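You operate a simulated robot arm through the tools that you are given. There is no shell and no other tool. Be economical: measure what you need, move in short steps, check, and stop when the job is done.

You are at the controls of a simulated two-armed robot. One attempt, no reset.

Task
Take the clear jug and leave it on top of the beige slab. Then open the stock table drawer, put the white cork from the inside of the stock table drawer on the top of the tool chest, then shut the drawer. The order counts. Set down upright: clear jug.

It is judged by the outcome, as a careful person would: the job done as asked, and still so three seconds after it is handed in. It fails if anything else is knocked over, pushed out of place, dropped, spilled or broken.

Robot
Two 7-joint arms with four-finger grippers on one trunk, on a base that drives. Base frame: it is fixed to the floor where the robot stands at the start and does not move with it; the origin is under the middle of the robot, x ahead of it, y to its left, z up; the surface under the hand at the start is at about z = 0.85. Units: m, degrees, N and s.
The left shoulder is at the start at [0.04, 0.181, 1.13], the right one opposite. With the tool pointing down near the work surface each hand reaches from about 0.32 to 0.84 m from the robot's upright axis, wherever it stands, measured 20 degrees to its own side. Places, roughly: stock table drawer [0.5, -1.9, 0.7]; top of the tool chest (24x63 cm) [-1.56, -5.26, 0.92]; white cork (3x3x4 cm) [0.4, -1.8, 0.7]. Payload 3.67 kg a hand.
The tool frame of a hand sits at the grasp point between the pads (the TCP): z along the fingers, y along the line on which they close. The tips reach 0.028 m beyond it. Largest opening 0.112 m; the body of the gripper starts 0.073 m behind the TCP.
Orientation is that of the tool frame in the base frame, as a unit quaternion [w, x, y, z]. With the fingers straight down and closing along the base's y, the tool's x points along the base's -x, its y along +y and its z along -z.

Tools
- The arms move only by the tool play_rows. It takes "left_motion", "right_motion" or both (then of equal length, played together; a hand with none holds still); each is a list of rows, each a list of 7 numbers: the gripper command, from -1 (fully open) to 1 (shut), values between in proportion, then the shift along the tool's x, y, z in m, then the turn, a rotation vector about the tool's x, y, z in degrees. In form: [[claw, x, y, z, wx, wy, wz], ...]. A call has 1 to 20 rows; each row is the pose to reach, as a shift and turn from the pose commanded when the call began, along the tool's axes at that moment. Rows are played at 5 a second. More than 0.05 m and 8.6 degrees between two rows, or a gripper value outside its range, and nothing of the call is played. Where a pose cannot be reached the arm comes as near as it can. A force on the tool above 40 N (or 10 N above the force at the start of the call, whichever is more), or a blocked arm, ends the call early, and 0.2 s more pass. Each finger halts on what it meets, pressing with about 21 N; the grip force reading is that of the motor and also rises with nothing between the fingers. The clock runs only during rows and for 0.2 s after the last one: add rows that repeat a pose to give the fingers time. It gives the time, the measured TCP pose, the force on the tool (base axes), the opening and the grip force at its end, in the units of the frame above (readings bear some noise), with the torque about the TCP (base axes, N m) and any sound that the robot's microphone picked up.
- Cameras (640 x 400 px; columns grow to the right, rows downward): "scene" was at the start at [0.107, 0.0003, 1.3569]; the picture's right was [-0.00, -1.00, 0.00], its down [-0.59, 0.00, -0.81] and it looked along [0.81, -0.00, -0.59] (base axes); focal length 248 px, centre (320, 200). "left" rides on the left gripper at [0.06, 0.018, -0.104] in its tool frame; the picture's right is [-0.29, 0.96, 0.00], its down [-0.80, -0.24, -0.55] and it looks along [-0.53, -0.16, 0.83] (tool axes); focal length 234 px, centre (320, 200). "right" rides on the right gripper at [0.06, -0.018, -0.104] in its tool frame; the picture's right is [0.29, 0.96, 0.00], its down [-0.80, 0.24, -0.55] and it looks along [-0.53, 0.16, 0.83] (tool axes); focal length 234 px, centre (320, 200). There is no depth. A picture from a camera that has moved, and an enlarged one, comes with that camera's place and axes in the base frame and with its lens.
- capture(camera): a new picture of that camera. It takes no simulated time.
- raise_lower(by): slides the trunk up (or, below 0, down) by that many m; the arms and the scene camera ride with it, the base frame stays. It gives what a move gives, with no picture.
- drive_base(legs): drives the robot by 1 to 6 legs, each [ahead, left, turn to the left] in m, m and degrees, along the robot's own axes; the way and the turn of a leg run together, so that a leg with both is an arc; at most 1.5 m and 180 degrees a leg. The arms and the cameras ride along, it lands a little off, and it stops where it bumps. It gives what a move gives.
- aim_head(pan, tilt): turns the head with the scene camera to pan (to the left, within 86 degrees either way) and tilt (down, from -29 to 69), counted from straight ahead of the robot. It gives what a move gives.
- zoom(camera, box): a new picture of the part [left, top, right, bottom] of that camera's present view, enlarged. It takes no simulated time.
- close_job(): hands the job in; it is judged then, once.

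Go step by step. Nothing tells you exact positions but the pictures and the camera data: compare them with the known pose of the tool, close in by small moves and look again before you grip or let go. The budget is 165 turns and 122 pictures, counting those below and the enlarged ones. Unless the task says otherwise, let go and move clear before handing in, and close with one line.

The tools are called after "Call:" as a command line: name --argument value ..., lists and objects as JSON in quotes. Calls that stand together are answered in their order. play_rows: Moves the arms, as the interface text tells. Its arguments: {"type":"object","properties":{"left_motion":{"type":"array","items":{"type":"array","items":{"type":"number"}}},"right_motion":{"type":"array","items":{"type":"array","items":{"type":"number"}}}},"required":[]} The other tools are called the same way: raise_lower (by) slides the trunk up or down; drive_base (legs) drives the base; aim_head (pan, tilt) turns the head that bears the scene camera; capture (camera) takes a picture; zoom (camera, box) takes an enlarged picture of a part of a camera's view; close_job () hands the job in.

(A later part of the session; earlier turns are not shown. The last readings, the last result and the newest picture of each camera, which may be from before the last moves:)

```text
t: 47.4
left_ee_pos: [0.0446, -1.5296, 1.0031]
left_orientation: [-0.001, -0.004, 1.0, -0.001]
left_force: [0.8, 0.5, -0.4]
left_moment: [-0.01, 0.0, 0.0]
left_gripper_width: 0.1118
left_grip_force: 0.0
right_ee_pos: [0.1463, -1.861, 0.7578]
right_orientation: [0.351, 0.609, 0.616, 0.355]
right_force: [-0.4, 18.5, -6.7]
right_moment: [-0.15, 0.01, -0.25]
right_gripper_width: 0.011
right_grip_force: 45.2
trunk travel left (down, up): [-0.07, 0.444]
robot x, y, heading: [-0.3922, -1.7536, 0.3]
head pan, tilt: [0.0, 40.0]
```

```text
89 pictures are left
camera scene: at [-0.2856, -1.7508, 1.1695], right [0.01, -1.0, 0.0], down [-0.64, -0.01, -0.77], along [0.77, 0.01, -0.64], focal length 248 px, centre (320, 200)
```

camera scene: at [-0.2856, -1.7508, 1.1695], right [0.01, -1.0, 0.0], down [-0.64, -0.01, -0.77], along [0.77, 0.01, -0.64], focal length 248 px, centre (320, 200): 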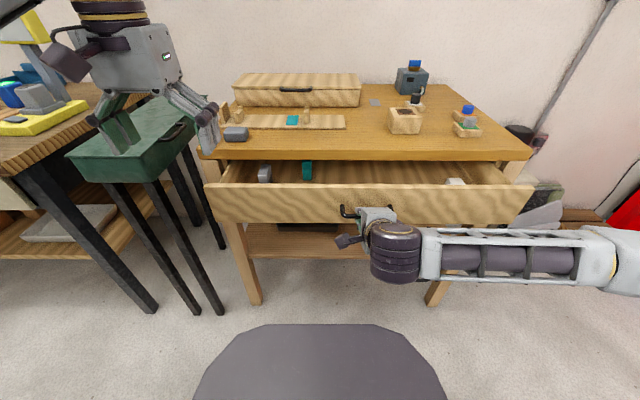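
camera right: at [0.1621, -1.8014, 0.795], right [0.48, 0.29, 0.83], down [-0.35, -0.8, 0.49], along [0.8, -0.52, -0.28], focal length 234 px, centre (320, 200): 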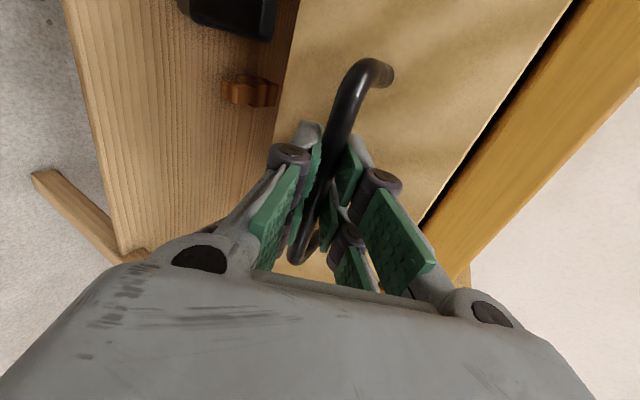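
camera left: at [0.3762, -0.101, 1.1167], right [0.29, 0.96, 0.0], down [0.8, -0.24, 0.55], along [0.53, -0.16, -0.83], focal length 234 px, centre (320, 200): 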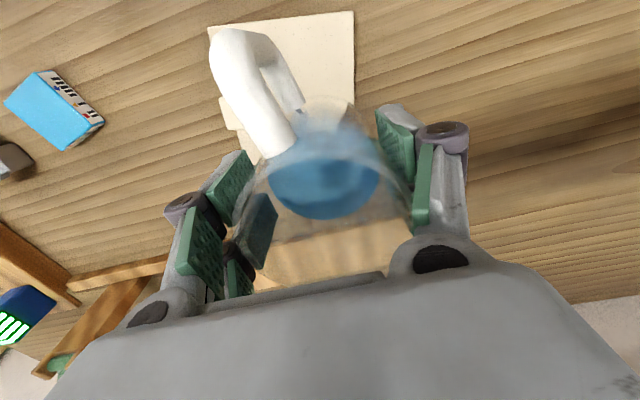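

The drawer is opening, and small things are visible inside, including a white one at right. I'll pull about 10 cm more, easing the side load.

Call:
play_rows --right_motion '[[0.9, 0.003, -0.004, -0.007, 0, 0, 0], [0.9, 0.004, -0.0125, -0.0217, 0, 0, 0], [0.9, 0.004, -0.02, -0.0346, 0, 0, 0], [0.9, 0.005, -0.03, -0.052, 0, 0, 0], [0.9, 0.005, -0.04, -0.0693, 0, 0, 0], [0.9, 0.005, -0.05, -0.0866, 0, 0, 0], [0.9, 0.005, -0.05, -0.0866, 0, 0, 0]]'

Call:
capture --camera "scene"

```text
t: 48.6
left_ee_pos: [0.0444, -1.5336, 1.0042]
left_orientation: [0.0, -0.003, 1.0, 0.0]
left_force: [-0.5, 0.3, -0.4]
left_moment: [-0.05, 0.0, 0.0]
left_gripper_width: 0.1121
left_grip_force: 0.0
right_ee_pos: [0.0845, -1.8598, 0.757]
right_orientation: [0.362, 0.614, 0.608, 0.349]
right_force: [-2.3, -9.4, 1.8]
right_moment: [-1.06, 0.06, 0.29]
right_gripper_width: 0.0109
right_grip_force: 44.7
right hand out of reach, approached as far as the arm can: row 4, 5
trunk travel left (down, up): [-0.07, 0.444]
robot x, y, heading: [-0.3901, -1.7522, 0.1]
head pan, tilt: [0.0, 40.0]
stopped in row 5 (right hand): the force on the tool passed its limit at 47 N (the readings are from after the stop); the commanded pose is now the measured one
```

```text
88 pictures are left
camera scene: at [-0.2864, -1.7537, 1.1698], right [0.0, -1.0, 0.0], down [-0.64, 0.0, -0.77], along [0.77, 0.0, -0.64], focal length 248 px, centre (320, 200)
```

scene: 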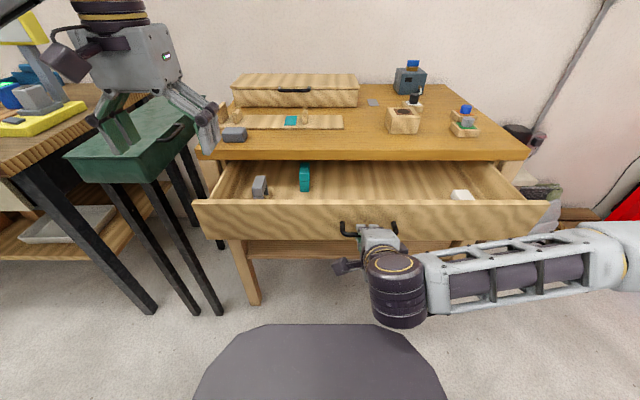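

The drawer is open about 18 cm, and the arm can't fold further back. I'll look at the contents.

Call:
zoom --camera "scene" --box '[400, 160, 528, 240]'

Call:
zoom --camera "scene" --box '[190, 140, 350, 240]'

```text
5.00 times, centred on (464, 200) of scene
camera zoom: at [-0.2864, -1.7537, 1.1698], right [0.0, -1.0, 0.0], down [-0.64, 0.0, -0.77], along [0.77, 0.0, -0.64], focal length 1242 px, centre (-400, 200)
```

zoom: 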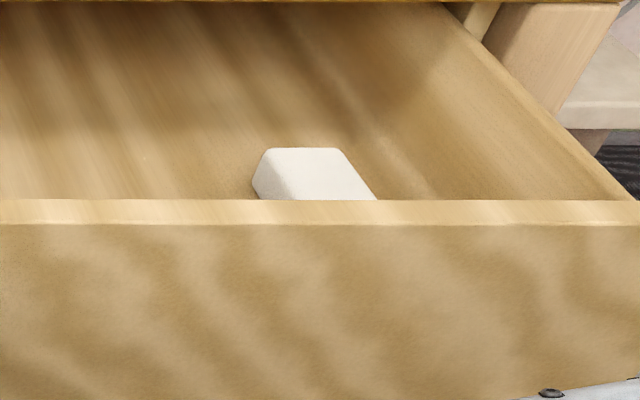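

```text
4.00 times, centred on (270, 190) of scene
camera zoom: at [-0.2864, -1.7537, 1.1698], right [0.0, -1.0, 0.0], down [-0.64, 0.0, -0.77], along [0.77, 0.0, -0.64], focal length 994 px, centre (520, 240)
```

zoom: 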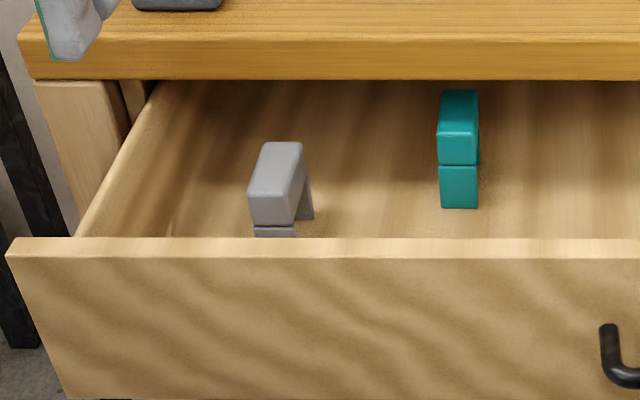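

The white object at right, y about -2.16, looks wider than the cork. The cork should be nearer y -1.8 and may be hidden behind the drawer front. I'll let go of the handle, back off a little, and raise the trunk to see into the drawer.

Call:
play_rows --right_motion '[[0.4, 0, 0, 0, 0, 0, 0], [0, 0, 0, 0, 0, 0, 0], [-0.3, 0, 0, 0, 0, 0, 0], [-0.3, 0, 0, 0, 0, 0, 0]]'

Call:
drive_base --legs '[[-0.15, 0, 0]]'

Call:
raise_lower --by 0.35

Call:
aim_head --pan 0 --tilt 50

Call:
capture --camera "scene"

```text
t: 49.6
left_ee_pos: [0.0451, -1.5318, 1.0038]
left_orientation: [0.0, -0.003, 1.0, 0.0]
left_force: [-0.2, 0.1, 0.3]
left_moment: [0.01, 0.02, -0.02]
left_gripper_width: 0.112
left_grip_force: 0.0
right_ee_pos: [0.0853, -1.8572, 0.7595]
right_orientation: [0.36, 0.613, 0.609, 0.351]
right_force: [-2.0, 1.2, -0.3]
right_moment: [-0.04, 0.03, 0.03]
right_gripper_width: 0.0723
right_grip_force: 0.0
trunk travel left (down, up): [-0.07, 0.444]
robot x, y, heading: [-0.3874, -1.7524, 0.2]
head pan, tilt: [0.0, 40.0]
```

```text
t: 51.0
left_ee_pos: [-0.1056, -1.5331, 1.0046]
left_orientation: [0.001, -0.001, 1.0, 0.0]
left_force: [-1.1, 0.1, 0.1]
left_moment: [0.02, -0.05, 0.0]
left_gripper_width: 0.1121
left_grip_force: 0.0
right_ee_pos: [-0.0648, -1.8597, 0.7588]
right_orientation: [0.362, 0.614, 0.608, 0.351]
right_force: [0.2, -0.9, 0.6]
right_moment: [0.0, 0.01, 0.04]
right_gripper_width: 0.0726
right_grip_force: 0.1
trunk travel left (down, up): [-0.07, 0.444]
robot x, y, heading: [-0.5382, -1.7534, 0.0]
head pan, tilt: [0.0, 40.0]
```

```text
t: 54.4
left_ee_pos: [-0.104, -1.5348, 1.3537]
left_orientation: [0.0, -0.001, 1.0, 0.0]
left_force: [-0.7, 0.3, 0.0]
left_moment: [0.01, 0.0, 0.0]
left_gripper_width: 0.112
left_grip_force: 0.1
right_ee_pos: [-0.0648, -1.8605, 1.1088]
right_orientation: [0.361, 0.614, 0.608, 0.35]
right_force: [0.1, -0.8, 0.2]
right_moment: [0.04, -0.02, -0.01]
right_gripper_width: 0.0729
right_grip_force: 0.0
trunk travel left (down, up): [-0.42, 0.094]
robot x, y, heading: [-0.5377, -1.755, 0.1]
head pan, tilt: [0.0, 40.0]
```

```text
t: 55.1
left_ee_pos: [-0.1036, -1.5347, 1.3541]
left_orientation: [0.001, -0.001, 1.0, 0.0]
left_force: [0.3, 0.1, -0.3]
left_moment: [0.01, 0.0, 0.0]
left_gripper_width: 0.112
left_grip_force: 0.1
right_ee_pos: [-0.0642, -1.8582, 1.109]
right_orientation: [0.361, 0.614, 0.608, 0.35]
right_force: [0.6, -0.6, -0.1]
right_moment: [0.0, -0.02, 0.01]
right_gripper_width: 0.0728
right_grip_force: 0.1
trunk travel left (down, up): [-0.42, 0.094]
robot x, y, heading: [-0.5417, -1.753, -0.1]
head pan, tilt: [0.0, 50.0]
```

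```text
85 pictures are left
camera scene: at [-0.4433, -1.7543, 1.5062], right [0.0, -1.0, 0.0], down [-0.77, 0.0, -0.64], along [0.64, 0.0, -0.77], focal length 248 px, centre (320, 200)
```

scene: 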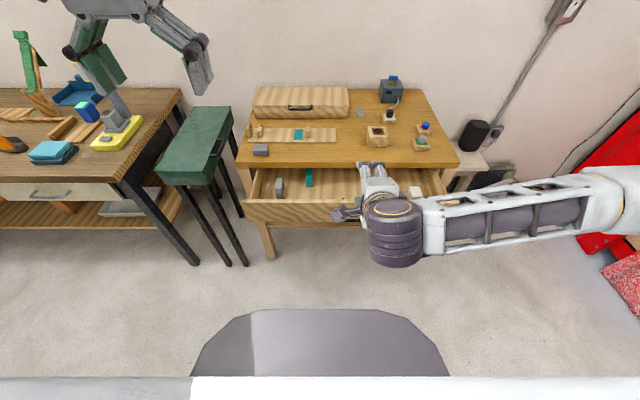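

The right arm blocks the view. I'll turn it back to pointing down and move it aside to the right.

Call:
play_rows --right_motion '[[-1, -0.02, 0.007, -0.004, 3.6, 3.6, -6.2], [-1, -0.04, 0.013, -0.008, 7.2, 7.2, -12.4], [-1, -0.06, 0.02, -0.012, 10.8, 10.8, -18.7], [-1, -0.08, 0.027, -0.015, 14.4, 14.4, -24.9], [-1, -0.1, 0.033, -0.019, 18, 18, -31.1], [-1, -0.12, 0.04, -0.023, 21.6, 21.6, -37.3], [-1, -0.14, 0.047, -0.027, 25.1, 25.1, -43.6], [-1, -0.16, 0.053, -0.031, 28.7, 28.7, -49.8], [-1, -0.18, 0.06, -0.035, 32.3, 32.3, -56], [-1, -0.2, 0.067, -0.038, 35.9, 35.9, -62.2], [-1, -0.22, 0.073, -0.042, 39.5, 39.5, -68.5], [-1, -0.24, 0.08, -0.046, 43.1, 43.1, -74.7], [-1, -0.26, 0.0866, -0.05, 46.7, 46.7, -80.9], [-1, -0.3, 0.0866, -0.05, 46.7, 46.7, -80.9], [-1, -0.34, 0.0866, -0.05, 46.7, 46.7, -80.9], [-1, -0.36, 0.0866, -0.05, 46.7, 46.7, -80.9]]'

Call:
zoom --camera "scene" --box '[220, 130, 476, 290]'

```text
t: 58.5
left_ee_pos: [-0.1032, -1.5328, 1.3542]
left_orientation: [0.0, -0.001, 1.0, 0.0]
left_force: [-0.6, 1.0, 0.6]
left_moment: [0.03, 0.01, -0.01]
left_gripper_width: 0.112
left_grip_force: 0.1
right_ee_pos: [-0.0723, -2.2211, 1.2134]
right_orientation: [0.003, 0.008, 1.0, -0.004]
right_force: [0.5, -0.7, -0.4]
right_moment: [-0.04, 0.01, 0.0]
right_gripper_width: 0.1119
right_grip_force: 0.0
right hand out of reach, approached as far as the arm can: row 1, 2, 3, 4
trunk travel left (down, up): [-0.42, 0.094]
robot x, y, heading: [-0.5374, -1.7526, -0.0]
head pan, tilt: [0.0, 50.0]
```

```text
2.50 times, centred on (348, 210) of scene
camera zoom: at [-0.443, -1.7541, 1.5062], right [0.0, -1.0, 0.0], down [-0.77, 0.0, -0.64], along [0.64, 0.0, -0.77], focal length 621 px, centre (250, 175)
```

zoom: 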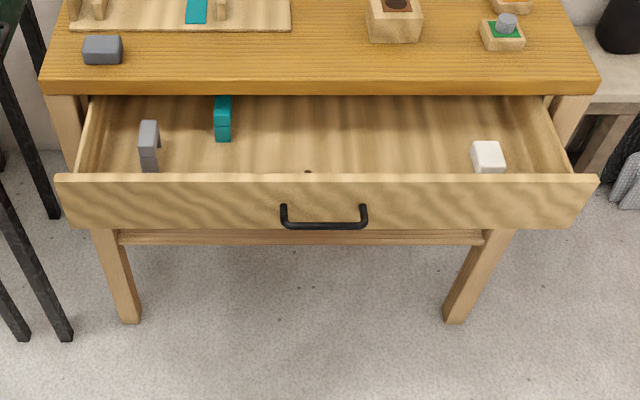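

I see grey, teal and white items, plus a dark tip near the front. I'll move closer with a higher, steeper view to see all of the drawer.

Call:
drive_base --legs '[[0.15, -0.1, 0]]'

Call:
raise_lower --by 0.09

Call:
aim_head --pan 0 --tilt 60

Call:
capture --camera "scene"

```text
t: 60.0
left_ee_pos: [0.041, -1.6325, 1.3562]
left_orientation: [0.001, -0.003, 1.0, -0.001]
left_force: [-0.2, 0.3, -0.2]
left_moment: [-0.01, -0.02, -0.01]
left_gripper_width: 0.1122
left_grip_force: 0.0
right_ee_pos: [0.0758, -2.3201, 1.2146]
right_orientation: [0.006, 0.006, 1.0, -0.005]
right_force: [-0.3, 0.5, -0.4]
right_moment: [0.0, 0.0, -0.02]
right_gripper_width: 0.112
right_grip_force: 0.1
trunk travel left (down, up): [-0.42, 0.094]
robot x, y, heading: [-0.3957, -1.8544, -0.0]
head pan, tilt: [0.0, 50.0]
```

```text
t: 61.2
left_ee_pos: [0.0425, -1.6332, 1.4437]
left_orientation: [0.001, -0.003, 1.0, 0.0]
left_force: [-0.5, 0.9, -0.1]
left_moment: [-0.02, -0.02, 0.0]
left_gripper_width: 0.1122
left_grip_force: 0.1
right_ee_pos: [0.077, -2.3201, 1.303]
right_orientation: [0.004, 0.006, 1.0, -0.004]
right_force: [-0.1, 0.1, -0.3]
right_moment: [0.01, -0.01, 0.01]
right_gripper_width: 0.1119
right_grip_force: 0.0
trunk travel left (down, up): [-0.51, 0.004]
robot x, y, heading: [-0.3932, -1.858, 0.4]
head pan, tilt: [0.0, 50.0]
```

```text
t: 62.0
left_ee_pos: [0.0428, -1.6332, 1.4434]
left_orientation: [0.001, -0.004, 1.0, 0.0]
left_force: [-0.7, -0.3, 0.6]
left_moment: [-0.02, 0.01, 0.02]
left_gripper_width: 0.112
left_grip_force: 0.1
right_ee_pos: [0.0776, -2.3212, 1.3042]
right_orientation: [0.004, 0.006, 1.0, -0.004]
right_force: [0.4, 0.1, 0.0]
right_moment: [0.01, 0.02, -0.01]
right_gripper_width: 0.112
right_grip_force: 0.0
trunk travel left (down, up): [-0.51, 0.004]
robot x, y, heading: [-0.3943, -1.8554, 0.2]
head pan, tilt: [0.0, 60.0]
```

```text
83 pictures are left
camera scene: at [-0.3058, -1.8555, 1.5833], right [0.0, -1.0, 0.0], down [-0.87, 0.0, -0.5], along [0.5, 0.0, -0.87], focal length 248 px, centre (320, 200)
```

scene: 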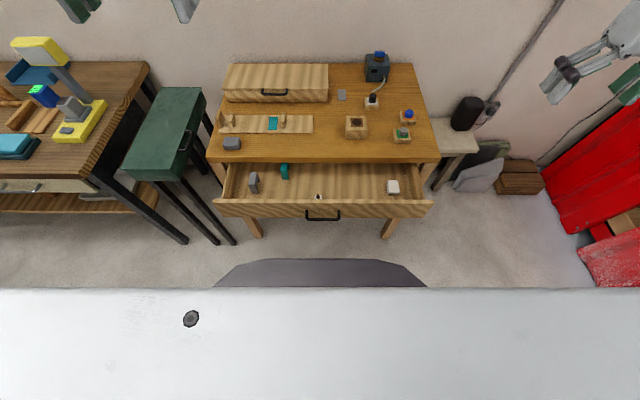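

Call:
zoom --camera "scene" --box '[280, 160, 360, 210]'

Call:
zoom --camera "scene" --box '[350, 160, 430, 210]'

```text
8.00 times, centred on (320, 185) of scene
camera zoom: at [-0.3058, -1.8555, 1.5833], right [0.0, -1.0, 0.0], down [-0.87, 0.0, -0.5], along [0.5, 0.0, -0.87], focal length 1987 px, centre (320, 320)
```

zoom: 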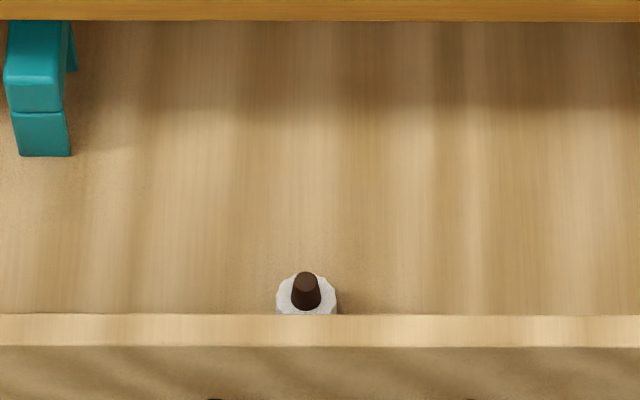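

```text
8.00 times, centred on (390, 185) of scene
camera zoom: at [-0.3058, -1.8555, 1.5833], right [0.0, -1.0, 0.0], down [-0.87, 0.0, -0.5], along [0.5, 0.0, -0.87], focal length 1987 px, centre (-240, 320)
```

zoom: 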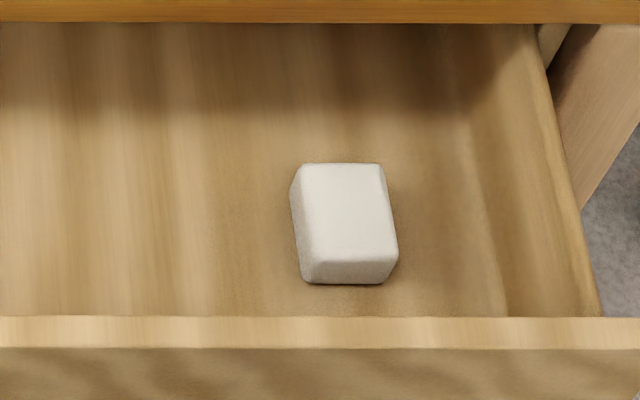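

The cork is the small round white stopper with a dark peg, just behind the drawer front at about (0.202, -1.848), with the drawer floor near z 0.70. The white block further right is something else. I'll lower the trunk and bring the right hand over the cork.

Call:
raise_lower --by -0.3

Call:
play_rows --right_motion '[[-1, -0.015, 0.04, 0, 0, 0, 0], [-1, -0.03, 0.085, 0, 0, 2, 0], [-1, -0.045, 0.13, 0, 0, 4, 0], [-1, -0.06, 0.175, 0, 0, 6, 0], [-1, -0.07, 0.22, 0, 0, 8, 0], [-1, -0.08, 0.265, 0, 0, 10, 0], [-1, -0.09, 0.31, 0, 0, 12, 0], [-1, -0.1, 0.355, 0, 0, 13.5, 0], [-1, -0.11, 0.4, 0, 0, 15, 0], [-1, -0.12, 0.44, 0, 0, 15, 0], [-1, -0.124, 0.473, 0, 0, 15, 0], [-1, -0.124, 0.473, 0, 0, 15, 0]]'

Call:
capture --camera "right"

Call:
capture --camera "scene"

```text
t: 65.0
left_ee_pos: [0.0431, -1.6341, 1.1453]
left_orientation: [0.0, -0.004, 1.0, -0.001]
left_force: [-0.9, 0.0, 0.3]
left_moment: [-0.06, 0.03, 0.03]
left_gripper_width: 0.112
left_grip_force: 0.1
right_ee_pos: [0.077, -2.3203, 1.0052]
right_orientation: [0.005, 0.006, 1.0, -0.005]
right_force: [0.1, 0.1, 0.6]
right_moment: [-0.02, -0.01, -0.04]
right_gripper_width: 0.1121
right_grip_force: 0.1
trunk travel left (down, up): [-0.21, 0.304]
robot x, y, heading: [-0.391, -1.8565, 0.6]
head pan, tilt: [0.0, 60.0]
```

```text
t: 67.6
left_ee_pos: [0.0426, -1.6343, 1.1442]
left_orientation: [0.0, -0.004, 1.0, 0.0]
left_force: [0.5, -0.2, -0.7]
left_moment: [0.03, 0.01, -0.03]
left_gripper_width: 0.112
left_grip_force: 0.1
right_ee_pos: [0.2063, -1.8507, 0.9976]
right_orientation: [-0.127, 0.008, 0.992, -0.004]
right_force: [0.4, 0.3, 0.0]
right_moment: [0.01, -0.01, -0.03]
right_gripper_width: 0.112
right_grip_force: 0.0
trunk travel left (down, up): [-0.21, 0.304]
robot x, y, heading: [-0.3952, -1.8524, 0.2]
head pan, tilt: [0.0, 60.0]
```

```text
80 pictures are left
camera right: at [0.1734, -1.8661, 1.1149], right [-0.27, 0.96, 0.06], down [0.91, 0.23, 0.33], along [0.31, 0.15, -0.94], focal length 234 px, centre (320, 200)
```

right: 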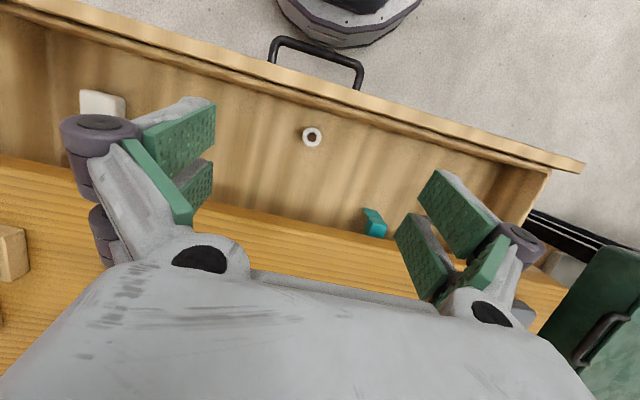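

```text
79 pictures are left
camera scene: at [-0.3062, -1.856, 1.2843], right [0.0, -1.0, 0.0], down [-0.87, 0.0, -0.5], along [0.5, 0.0, -0.87], focal length 248 px, centre (320, 200)
```

scene: 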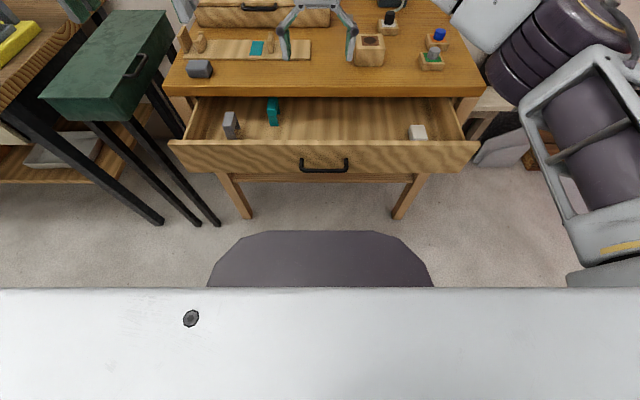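

The hand camera confirms the cork at about (0.202, -1.846). I'll come down to just above it and check.

Call:
play_rows --right_motion '[[-0.6, -0.009, 0.005, 0.038, 0, 0, 0], [-0.3, -0.018, 0.005, 0.077, 0, 0, 0], [-0.3, -0.027, 0.005, 0.115, 0, 0, 0], [-0.3, -0.036, 0.005, 0.154, 0, 0, 0], [-0.3, -0.046, 0.005, 0.1925, 0, 0, 0], [-0.3, -0.046, 0.005, 0.1925, 0, 0, 0]]'

Call:
capture --camera "right"

Call:
capture --camera "scene"

```text
t: 69.0
left_ee_pos: [0.0429, -1.6335, 1.1459]
left_orientation: [0.001, -0.003, 1.0, -0.001]
left_force: [-0.2, 0.0, 0.0]
left_moment: [0.02, -0.01, 0.0]
left_gripper_width: 0.1118
left_grip_force: 0.0
right_ee_pos: [0.2052, -1.8451, 0.7996]
right_orientation: [-0.126, 0.007, 0.992, -0.003]
right_force: [-0.1, -0.4, 0.2]
right_moment: [0.0, -0.01, 0.05]
right_gripper_width: 0.0728
right_grip_force: 0.0
trunk travel left (down, up): [-0.21, 0.304]
robot x, y, heading: [-0.3896, -1.8529, -0.1]
head pan, tilt: [0.0, 60.0]
```

```text
78 pictures are left
camera right: at [0.1726, -1.861, 0.9169], right [-0.27, 0.96, 0.06], down [0.91, 0.23, 0.33], along [0.31, 0.15, -0.94], focal length 234 px, centre (320, 200)
```

right: 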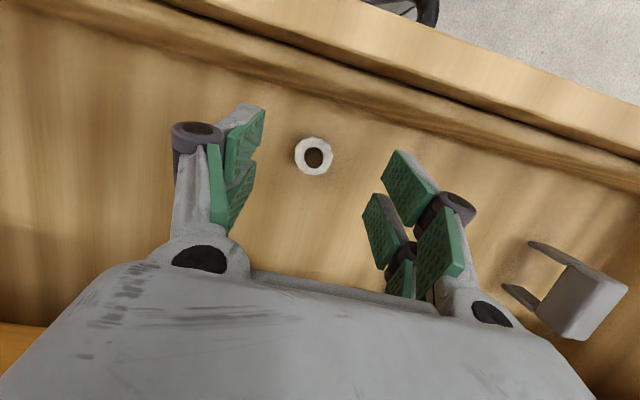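

```text
77 pictures are left
camera scene: at [-0.3067, -1.8553, 1.2844], right [0.0, -1.0, 0.0], down [-0.87, 0.0, -0.5], along [0.5, 0.0, -0.87], focal length 248 px, centre (320, 200)
```

scene: 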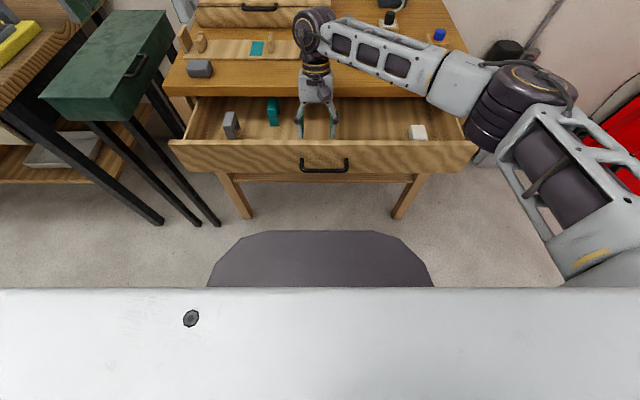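

The cork is centred between the fingers. I'll lower gently to z about 0.736, watching force.

Call:
play_rows --right_motion '[[-0.3, -0.005, -0.001, 0.02, 0, 0, 0], [-0.3, -0.009, -0.001, 0.04, 0, 0, 0], [-0.3, -0.011, -0.001, 0.053, 0, 0, 0], [-0.3, -0.012, -0.001, 0.062, 0, 0, 0], [-0.3, -0.012, -0.001, 0.062, 0, 0, 0]]'

Call:
capture --camera "right"

```text
t: 70.2
left_ee_pos: [0.0443, -1.6341, 1.1458]
left_orientation: [-0.001, -0.003, 1.0, -0.002]
left_force: [0.2, 0.2, -0.2]
left_moment: [0.01, -0.01, -0.01]
left_gripper_width: 0.112
left_grip_force: 0.0
right_ee_pos: [0.2022, -1.8482, 0.739]
right_orientation: [-0.127, 0.007, 0.992, -0.004]
right_force: [0.0, -0.4, 2.1]
right_moment: [0.05, -0.03, 0.01]
right_gripper_width: 0.0728
right_grip_force: 0.1
trunk travel left (down, up): [-0.21, 0.304]
robot x, y, heading: [-0.3948, -1.8563, 0.2]
head pan, tilt: [0.0, 60.0]
```

```text
76 pictures are left
camera right: at [0.1688, -1.8643, 0.8554], right [-0.27, 0.96, 0.06], down [0.91, 0.23, 0.33], along [0.31, 0.15, -0.94], focal length 234 px, centre (320, 200)
```

right: 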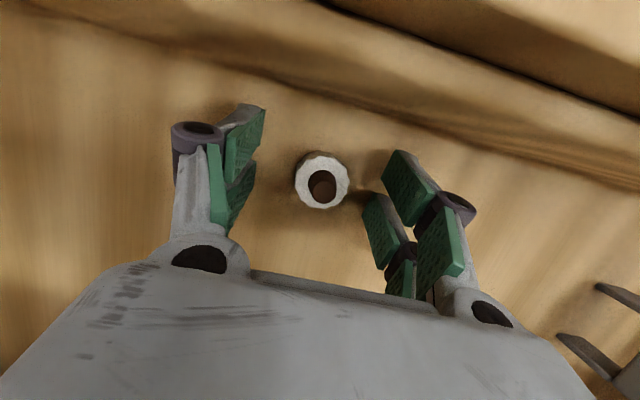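

The cork is well centred between the fingers and the tips are near the floor. I'll close on it.

Call:
play_rows --right_motion '[[0, 0, 0, -0.001, 0, 0, 0], [0.2, 0, 0, -0.001, 0, 0, 0], [0.5, 0, 0, -0.001, 0, 0, 0], [0.8, 0, 0, -0.001, 0, 0, 0], [0.8, 0, 0, -0.001, 0, 0, 0]]'

Call:
capture --camera "right"

```text
t: 71.4
left_ee_pos: [0.0421, -1.6321, 1.1457]
left_orientation: [0.0, -0.004, 1.0, -0.002]
left_force: [0.3, 0.1, 0.4]
left_moment: [-0.01, 0.0, -0.03]
left_gripper_width: 0.1122
left_grip_force: 0.0
right_ee_pos: [0.2004, -1.845, 0.7422]
right_orientation: [-0.125, 0.007, 0.992, -0.003]
right_force: [1.8, 14.1, 26.8]
right_moment: [0.88, -0.44, 0.19]
right_gripper_width: 0.0283
right_grip_force: 20.7
trunk travel left (down, up): [-0.21, 0.304]
robot x, y, heading: [-0.3896, -1.8565, 0.6]
head pan, tilt: [0.0, 60.0]
```

```text
75 pictures are left
camera right: at [0.1676, -1.8616, 0.8589], right [-0.27, 0.96, 0.06], down [0.91, 0.23, 0.34], along [0.31, 0.15, -0.94], focal length 234 px, centre (320, 200)
```

right: 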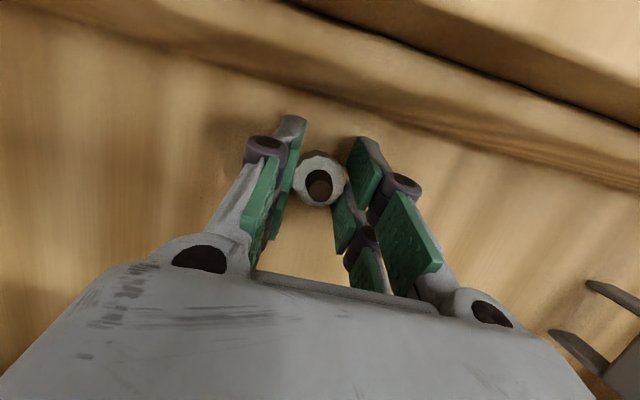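

The cork is gripped at 28 mm. I'll lift it straight up out of the drawer.

Call:
play_rows --right_motion '[[0.8, 0.0025, 0, -0.0097, 0, 0, 0], [0.8, 0.0076, 0, -0.029, 0, 0, 0], [0.8, 0.0152, 0, -0.058, 0, 0, 0], [0.8, 0.0253, 0, -0.0967, 0, 0, 0], [0.8, 0.038, 0, -0.145, 0, 0, 0], [0.8, 0.0506, 0, -0.193, 0, 0, 0], [0.8, 0.0506, 0, -0.193, 0, 0, 0]]'

Call:
capture --camera "right"

Call:
capture --camera "scene"

```text
t: 73.0
left_ee_pos: [0.0428, -1.633, 1.1452]
left_orientation: [0.0, -0.003, 1.0, 0.0]
left_force: [0.3, -0.6, -0.3]
left_moment: [0.04, -0.03, 0.03]
left_gripper_width: 0.1118
left_grip_force: 0.0
right_ee_pos: [0.2022, -1.847, 0.9393]
right_orientation: [-0.127, 0.007, 0.992, -0.003]
right_force: [0.0, -0.2, 0.5]
right_moment: [-0.03, 0.01, 0.0]
right_gripper_width: 0.0281
right_grip_force: 21.0
trunk travel left (down, up): [-0.21, 0.304]
robot x, y, heading: [-0.391, -1.8584, 0.4]
head pan, tilt: [0.0, 60.0]
```

```text
74 pictures are left
camera right: at [0.17, -1.8641, 1.0563], right [-0.27, 0.96, 0.06], down [0.91, 0.23, 0.33], along [0.31, 0.15, -0.94], focal length 234 px, centre (320, 200)
```

right: 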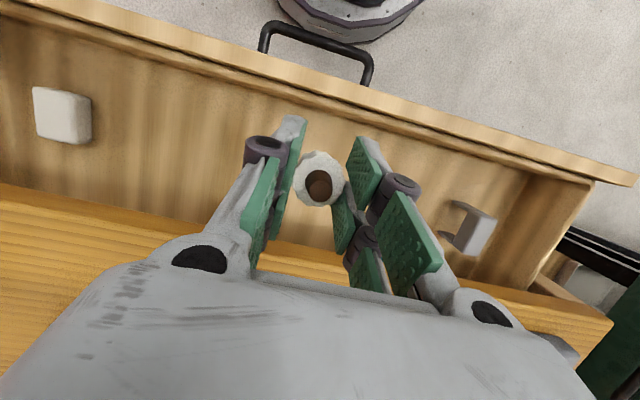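

```text
73 pictures are left
camera scene: at [-0.3058, -1.8551, 1.2843], right [0.0, -1.0, 0.0], down [-0.87, 0.0, -0.5], along [0.5, 0.0, -0.87], focal length 248 px, centre (320, 200)
```

scene: 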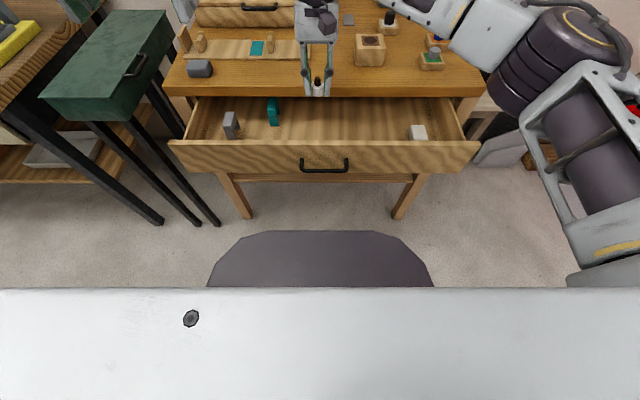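

The cork is securely held, and the other items in the drawer are undisturbed. Next I'll back off, turn right towards the tool chest and look for the way.

Call:
drive_base --legs '[[-0.38, 0, 0], [0, 0, -90]]'

Call:
aim_head --pan 0 --tilt 20

Call:
capture --camera "scene"

```text
t: 79.6
left_ee_pos: [-0.5475, -2.295, 1.1439]
left_orientation: [-0.001, 0.711, 0.703, -0.001]
left_force: [0.0, 0.3, -0.7]
left_moment: [0.05, -0.01, -0.05]
left_gripper_width: 0.1118
left_grip_force: 0.1
right_ee_pos: [-0.7631, -2.4507, 0.9393]
right_orientation: [-0.09, 0.712, 0.691, 0.087]
right_force: [-0.6, 0.0, -0.3]
right_moment: [-0.02, 0.0, 0.0]
right_gripper_width: 0.0281
right_grip_force: 21.3
trunk travel left (down, up): [-0.21, 0.304]
robot x, y, heading: [-0.7624, -1.8541, -90.8]
head pan, tilt: [0.0, 60.0]
```

```text
t: 80.7
left_ee_pos: [-0.5471, -2.2958, 1.1454]
left_orientation: [-0.001, 0.711, 0.704, -0.001]
left_force: [-1.3, 0.2, 0.3]
left_moment: [0.02, 0.05, -0.01]
left_gripper_width: 0.112
left_grip_force: 0.0
right_ee_pos: [-0.7642, -2.4506, 0.9397]
right_orientation: [-0.092, 0.712, 0.691, 0.088]
right_force: [0.3, 1.2, -0.9]
right_moment: [0.02, -0.01, 0.01]
right_gripper_width: 0.0286
right_grip_force: 20.4
trunk travel left (down, up): [-0.21, 0.304]
robot x, y, heading: [-0.7636, -1.8542, -90.6]
head pan, tilt: [0.0, 20.0]
```

```text
72 pictures are left
camera scene: at [-0.7647, -1.9698, 1.3424], right [-1.0, 0.01, 0.0], down [0.0, 0.34, -0.94], along [-0.01, -0.94, -0.34], focal length 248 px, centre (320, 200)
```

scene: 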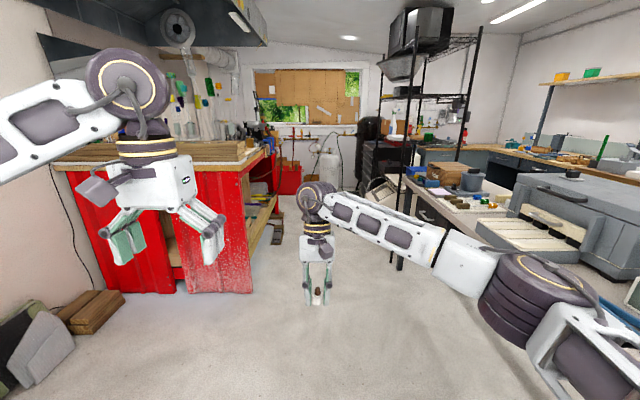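

Call:
zoom --camera "scene" --box '[300, 90, 492, 210]'

```text
3.33 times, centred on (396, 150) of scene
camera zoom: at [-0.7647, -1.9698, 1.3424], right [-1.0, 0.01, 0.0], down [0.0, 0.34, -0.94], along [-0.01, -0.94, -0.34], focal length 828 px, centre (67, 367)
```

zoom: 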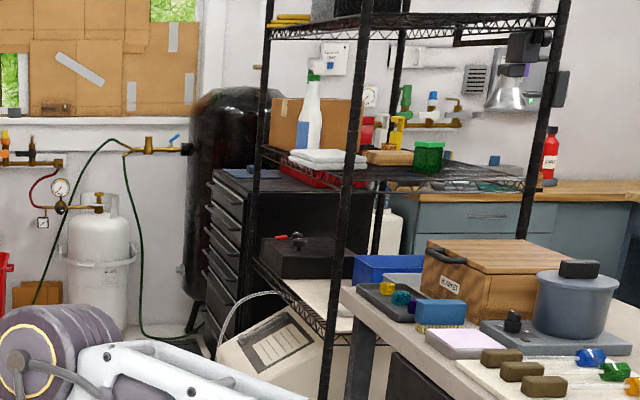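

The black drawer cabinet beyond the shelf rack, with drawers facing the aisle, must be the tool chest. I'll raise the trunk and drive along the aisle, then look right.

Call:
raise_lower --by 0.2

Call:
drive_base --legs '[[1.3, 0.05, 0.6], [1.2, 0, 0]]'

Call:
aim_head --pan -50 --tilt 25

Call:
capture --camera "scene"

```text
t: 82.9
left_ee_pos: [-0.5479, -2.2962, 1.3436]
left_orientation: [0.0, 0.711, 0.703, -0.001]
left_force: [0.3, -0.3, 0.1]
left_moment: [0.01, 0.0, -0.01]
left_gripper_width: 0.1121
left_grip_force: 0.1
right_ee_pos: [-0.7644, -2.4498, 1.1396]
right_orientation: [-0.091, 0.712, 0.691, 0.088]
right_force: [-0.4, -0.9, 0.1]
right_moment: [0.01, -0.02, 0.0]
right_gripper_width: 0.0285
right_grip_force: 21.8
trunk travel left (down, up): [-0.41, 0.104]
robot x, y, heading: [-0.7646, -1.8542, -90.7]
head pan, tilt: [0.0, 20.0]
```

```text
t: 90.9
left_ee_pos: [-0.4901, -3.7053, 1.3482]
left_orientation: [0.002, 0.702, 0.712, -0.003]
left_force: [0.5, 0.3, -0.4]
left_moment: [-0.02, 0.0, -0.01]
left_gripper_width: 0.112
left_grip_force: 0.0
right_ee_pos: [-0.7034, -3.8651, 1.1408]
right_orientation: [-0.091, 0.705, 0.699, 0.085]
right_force: [0.9, -0.2, 0.1]
right_moment: [0.01, 0.01, -0.01]
right_gripper_width: 0.0283
right_grip_force: 20.7
trunk travel left (down, up): [-0.41, 0.104]
robot x, y, heading: [-0.7144, -3.2743, -89.5]
head pan, tilt: [0.0, 20.0]
stopped in leg 2: the robot was blocked; the commanded pose is now the measured one
```

```text
t: 92.1
left_ee_pos: [-0.4912, -3.7051, 1.3475]
left_orientation: [0.001, 0.703, 0.711, -0.003]
left_force: [-0.2, -0.6, 0.0]
left_moment: [-0.03, -0.03, -0.03]
left_gripper_width: 0.112
left_grip_force: 0.1
right_ee_pos: [-0.7056, -3.8646, 1.1408]
right_orientation: [-0.091, 0.705, 0.698, 0.085]
right_force: [-0.3, 0.8, -0.2]
right_moment: [0.01, 0.0, 0.01]
right_gripper_width: 0.0282
right_grip_force: 21.2
trunk travel left (down, up): [-0.41, 0.104]
robot x, y, heading: [-0.7152, -3.2717, -89.4]
head pan, tilt: [-50.0, 25.0]
```

```text
70 pictures are left
camera scene: at [-0.7867, -3.3494, 1.5338], right [-0.65, 0.76, 0.0], down [0.32, 0.27, -0.91], along [-0.69, -0.59, -0.42], focal length 248 px, centre (320, 200)
```

scene: 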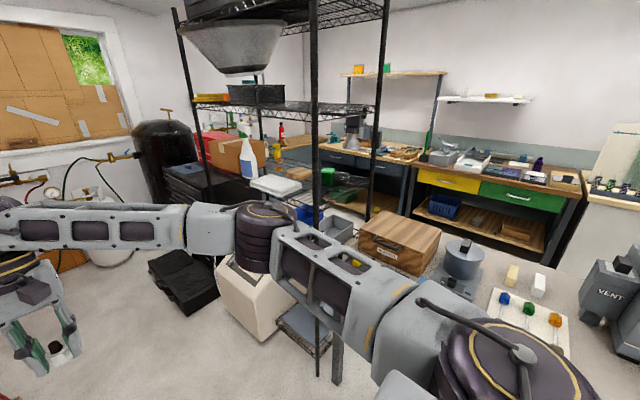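

I was blocked at y -3.27. I'll look around to find out what I touched before moving again.

Call:
aim_head --pan -20 --tilt 50

Call:
capture --camera "scene"

Call:
aim_head --pan 45 --tilt 40

Call:
capture --camera "scene"

Call:
aim_head --pan -80 --tilt 45

Call:
capture --camera "scene"

```text
t: 93.1
left_ee_pos: [-0.4915, -3.7044, 1.3468]
left_orientation: [0.002, 0.703, 0.711, -0.003]
left_force: [-0.5, 0.9, 0.1]
left_moment: [-0.06, -0.03, -0.03]
left_gripper_width: 0.112
left_grip_force: 0.0
right_ee_pos: [-0.7057, -3.864, 1.1402]
right_orientation: [-0.09, 0.705, 0.698, 0.085]
right_force: [-0.1, -0.7, -0.3]
right_moment: [0.04, -0.02, 0.01]
right_gripper_width: 0.0281
right_grip_force: 21.0
trunk travel left (down, up): [-0.41, 0.104]
robot x, y, heading: [-0.7157, -3.2741, -89.6]
head pan, tilt: [-20.0, 50.0]
```

```text
69 pictures are left
camera scene: at [-0.7424, -3.3625, 1.4964], right [-0.94, 0.34, 0.0], down [0.26, 0.72, -0.65], along [-0.22, -0.61, -0.76], focal length 248 px, centre (320, 200)
```

scene: 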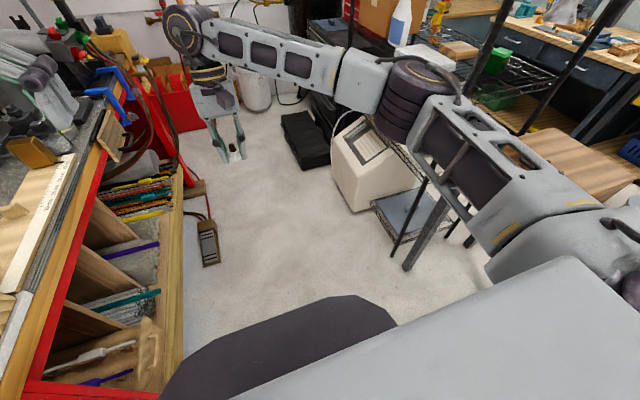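

```text
t: 94.4
left_ee_pos: [-0.4908, -3.705, 1.3461]
left_orientation: [0.002, 0.703, 0.711, -0.004]
left_force: [0.2, 0.3, 0.4]
left_moment: [-0.01, -0.02, 0.0]
left_gripper_width: 0.112
left_grip_force: 0.1
right_ee_pos: [-0.7045, -3.8655, 1.1412]
right_orientation: [-0.09, 0.706, 0.697, 0.086]
right_force: [-0.1, 0.0, 0.6]
right_moment: [0.0, -0.01, 0.01]
right_gripper_width: 0.0284
right_grip_force: 20.7
trunk travel left (down, up): [-0.41, 0.104]
robot x, y, heading: [-0.7153, -3.2764, -89.5]
head pan, tilt: [45.0, 40.0]
```

```text
68 pictures are left
camera scene: at [-0.6558, -3.35, 1.5105], right [-0.7, -0.71, 0.0], down [-0.46, 0.45, -0.77], along [0.55, -0.54, -0.64], focal length 248 px, centre (320, 200)
```

scene: 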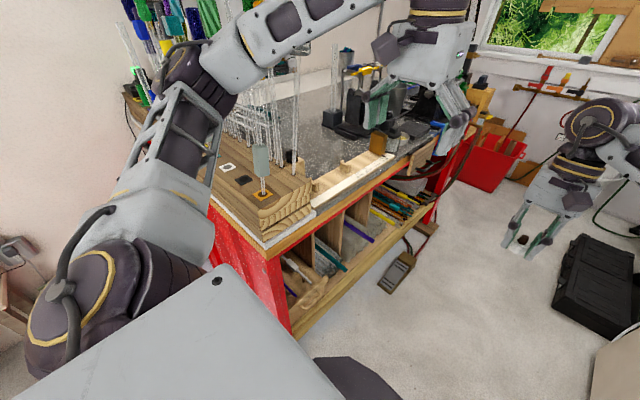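

```text
t: 96.5
left_ee_pos: [-0.4909, -3.7057, 1.3466]
left_orientation: [0.001, 0.704, 0.71, -0.002]
left_force: [0.0, -0.2, -0.4]
left_moment: [0.0, -0.01, 0.03]
left_gripper_width: 0.1121
left_grip_force: 0.0
right_ee_pos: [-0.7047, -3.8653, 1.141]
right_orientation: [-0.092, 0.705, 0.698, 0.087]
right_force: [-0.3, 0.3, -0.7]
right_moment: [0.02, -0.02, 0.0]
right_gripper_width: 0.0282
right_grip_force: 20.8
trunk travel left (down, up): [-0.41, 0.104]
robot x, y, heading: [-0.7139, -3.2749, -89.5]
head pan, tilt: [-80.0, 45.0]
```

```text
67 pictures are left
camera scene: at [-0.7962, -3.3058, 1.503], right [-0.18, 0.98, 0.0], down [0.7, 0.13, -0.71], along [-0.69, -0.13, -0.71], focal length 248 px, centre (320, 200)
```

scene: 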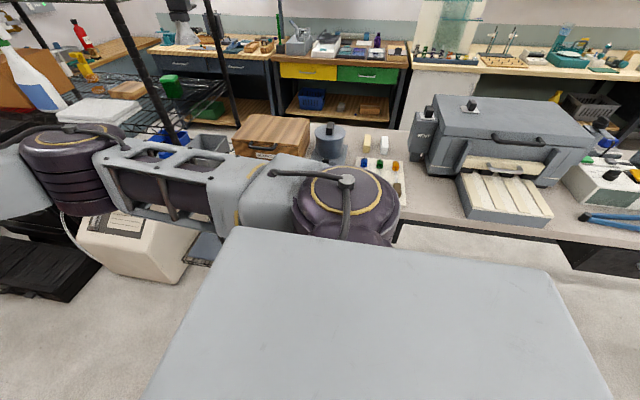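

It isn't obvious what blocked me. Suspects are the left elbow against the tall rods on the red bench, or the right arm near the rack. I'll look closer at both sides.

Call:
aim_head --pan 65 --tilt 5

Call:
capture --camera "scene"

Call:
aim_head --pan 25 --tilt 69

Call:
capture --camera "scene"

Call:
capture --camera "left"

```text
t: 98.8
left_ee_pos: [-0.4914, -3.7071, 1.3461]
left_orientation: [0.002, 0.704, 0.71, -0.003]
left_force: [0.5, -0.3, -0.9]
left_moment: [-0.05, -0.02, 0.03]
left_gripper_width: 0.112
left_grip_force: 0.0
right_ee_pos: [-0.705, -3.8669, 1.14]
right_orientation: [-0.091, 0.705, 0.698, 0.086]
right_force: [-0.1, 0.3, -0.3]
right_moment: [-0.01, -0.01, 0.0]
right_gripper_width: 0.0282
right_grip_force: 21.2
trunk travel left (down, up): [-0.41, 0.104]
robot x, y, heading: [-0.7174, -3.2754, -89.5]
head pan, tilt: [65.0, 5.0]
```

```text
66 pictures are left
camera scene: at [-0.6327, -3.3298, 1.5661], right [-0.42, -0.91, 0.0], down [-0.08, 0.03, -1.0], along [0.91, -0.41, -0.09], focal length 248 px, centre (320, 200)
```

scene: 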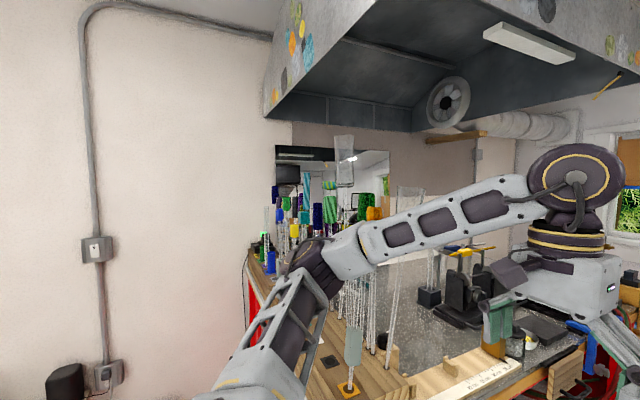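

```text
t: 100.1
left_ee_pos: [-0.4917, -3.7065, 1.3451]
left_orientation: [0.002, 0.704, 0.711, -0.002]
left_force: [-0.3, 0.0, -0.8]
left_moment: [0.02, -0.01, 0.04]
left_gripper_width: 0.1123
left_grip_force: 0.0
right_ee_pos: [-0.7043, -3.8667, 1.1403]
right_orientation: [-0.091, 0.706, 0.698, 0.086]
right_force: [-0.8, 0.1, 0.7]
right_moment: [-0.01, 0.01, 0.01]
right_gripper_width: 0.0282
right_grip_force: 21.3
trunk travel left (down, up): [-0.41, 0.104]
robot x, y, heading: [-0.7136, -3.2743, -89.6]
head pan, tilt: [25.0, 68.8]
```

```text
65 pictures are left
camera scene: at [-0.692, -3.3426, 1.4743], right [-0.9, -0.43, 0.0], down [-0.4, 0.84, -0.36], along [0.16, -0.33, -0.93], focal length 248 px, centre (320, 200)
```

scene: 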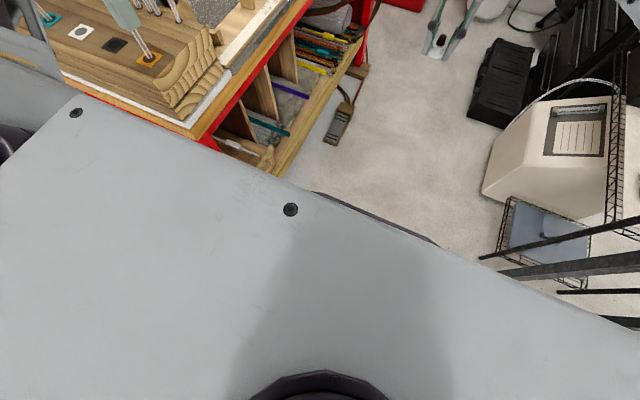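

```text
64 pictures are left
camera left: at [-0.4739, -3.6455, 1.4505], right [0.96, -0.28, 0.0], down [-0.23, -0.8, 0.56], along [-0.16, -0.54, -0.83], focal length 234 px, centre (320, 200)
```

left: 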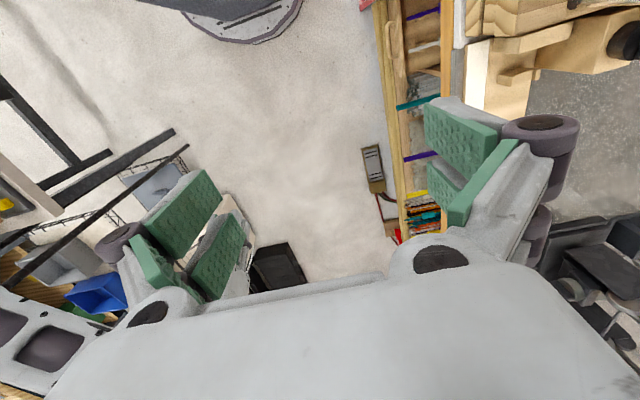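

The base looks clear of the red bench, so the right elbow near the rack is the suspect. I'll take one closer look there.

Call:
aim_head --pan -62 --tilt 28

Call:
capture --camera "scene"

Call:
capture --camera "right"

```text
t: 101.7
left_ee_pos: [-0.4904, -3.7052, 1.3456]
left_orientation: [0.002, 0.704, 0.71, -0.003]
left_force: [-0.3, 0.0, 0.5]
left_moment: [0.0, 0.0, 0.0]
left_gripper_width: 0.112
left_grip_force: 0.1
right_ee_pos: [-0.705, -3.8676, 1.1394]
right_orientation: [-0.091, 0.706, 0.697, 0.087]
right_force: [0.0, 0.7, -1.0]
right_moment: [0.01, 0.03, 0.04]
right_gripper_width: 0.0281
right_grip_force: 20.6
trunk travel left (down, up): [-0.41, 0.104]
robot x, y, heading: [-0.7125, -3.2705, -89.7]
head pan, tilt: [-62.0, 28.0]
```

```text
63 pictures are left
camera scene: at [-0.7962, -3.3359, 1.5288], right [-0.48, 0.88, 0.0], down [0.41, 0.22, -0.88], along [-0.78, -0.42, -0.47], focal length 248 px, centre (320, 200)
```

scene: 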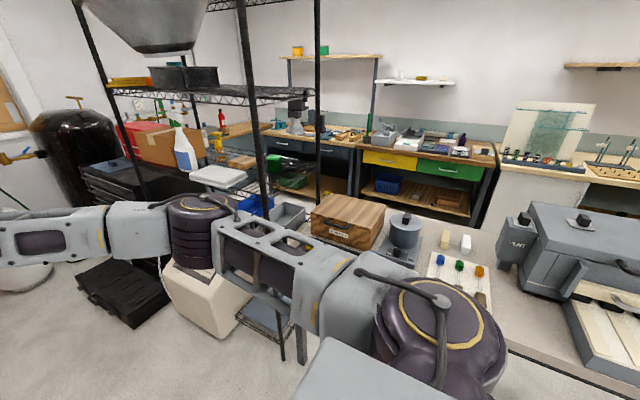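

```text
62 pictures are left
camera right: at [-0.7214, -3.8351, 1.2564], right [0.96, 0.27, 0.06], down [0.23, -0.91, 0.34], along [0.15, -0.31, -0.94], focal length 234 px, centre (320, 200)
```

right: 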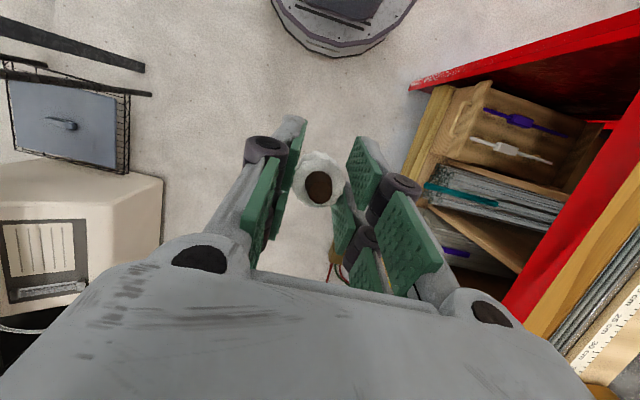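

Nothing is visibly in contact. I'll make a cautious test: back up slightly, shift a few cm right to the aisle's middle, then try ahead again.

Call:
drive_base --legs '[[-0.1, 0, 0], [0, -0.06, 0], [0.3, 0, 0]]'

```text
t: 104.5
left_ee_pos: [-0.5488, -3.7569, 1.3485]
left_orientation: [0.003, 0.696, 0.718, -0.004]
left_force: [-0.1, 0.4, 0.6]
left_moment: [0.02, 0.02, 0.0]
left_gripper_width: 0.1122
left_grip_force: 0.1
right_ee_pos: [-0.7634, -3.9173, 1.14]
right_orientation: [-0.088, 0.703, 0.701, 0.086]
right_force: [0.0, -0.4, -0.5]
right_moment: [-0.04, 0.01, -0.01]
right_gripper_width: 0.0283
right_grip_force: 20.8
trunk travel left (down, up): [-0.41, 0.104]
robot x, y, heading: [-0.7724, -3.3271, -89.3]
head pan, tilt: [-62.0, 28.0]
stopped in leg 3: the robot was blocked; the commanded pose is now the measured one
```

Shifting right gained exactly as much forward travel, so the contact is on my front-left. I'll look at the left arm there.

Call:
aim_head --pan 48 --tilt 8

Call:
capture --camera "scene"

Call:
aim_head --pan 60 --tilt 65

Call:
capture --camera "scene"

```text
t: 106.4
left_ee_pos: [-0.5495, -3.7592, 1.3473]
left_orientation: [0.002, 0.697, 0.717, -0.003]
left_force: [0.1, -0.3, 0.6]
left_moment: [0.03, -0.03, -0.04]
left_gripper_width: 0.1122
left_grip_force: 0.0
right_ee_pos: [-0.7627, -3.9183, 1.141]
right_orientation: [-0.088, 0.703, 0.7, 0.088]
right_force: [0.8, 0.0, -1.0]
right_moment: [-0.02, -0.02, 0.01]
right_gripper_width: 0.0284
right_grip_force: 21.0
trunk travel left (down, up): [-0.41, 0.104]
robot x, y, heading: [-0.7739, -3.3295, -89.1]
head pan, tilt: [48.0, 8.0]
```

```text
61 pictures are left
camera scene: at [-0.7116, -3.4045, 1.5618], right [-0.66, -0.75, 0.0], down [-0.1, 0.09, -0.99], along [0.75, -0.65, -0.13], focal length 248 px, centre (320, 200)
```

scene: 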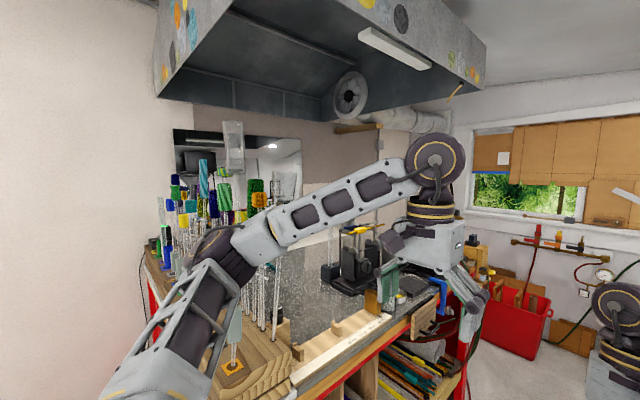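

```text
t: 107.7
left_ee_pos: [-0.5479, -3.759, 1.348]
left_orientation: [0.002, 0.698, 0.716, -0.001]
left_force: [-0.2, -0.6, 0.6]
left_moment: [0.03, -0.04, -0.02]
left_gripper_width: 0.112
left_grip_force: 0.0
right_ee_pos: [-0.7641, -3.9201, 1.1409]
right_orientation: [-0.09, 0.703, 0.7, 0.087]
right_force: [-0.3, 0.2, -0.2]
right_moment: [0.0, 0.0, 0.0]
right_gripper_width: 0.0281
right_grip_force: 20.4
trunk travel left (down, up): [-0.41, 0.104]
robot x, y, heading: [-0.7748, -3.3259, -89.4]
head pan, tilt: [60.0, 65.0]
```

```text
60 pictures are left
camera scene: at [-0.7279, -3.374, 1.4784], right [-0.49, -0.87, 0.0], down [-0.79, 0.44, -0.43], along [0.37, -0.21, -0.9], focal length 248 px, centre (320, 200)
```

scene: 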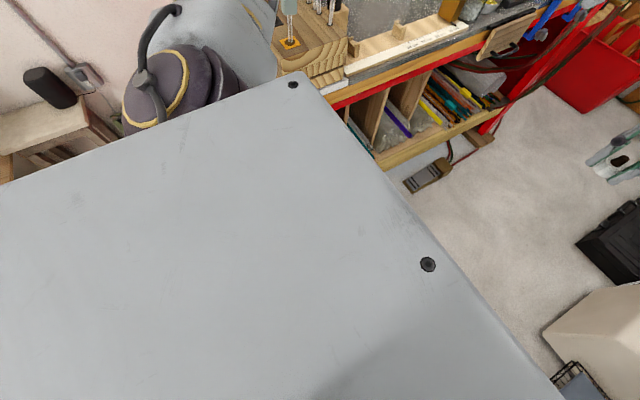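

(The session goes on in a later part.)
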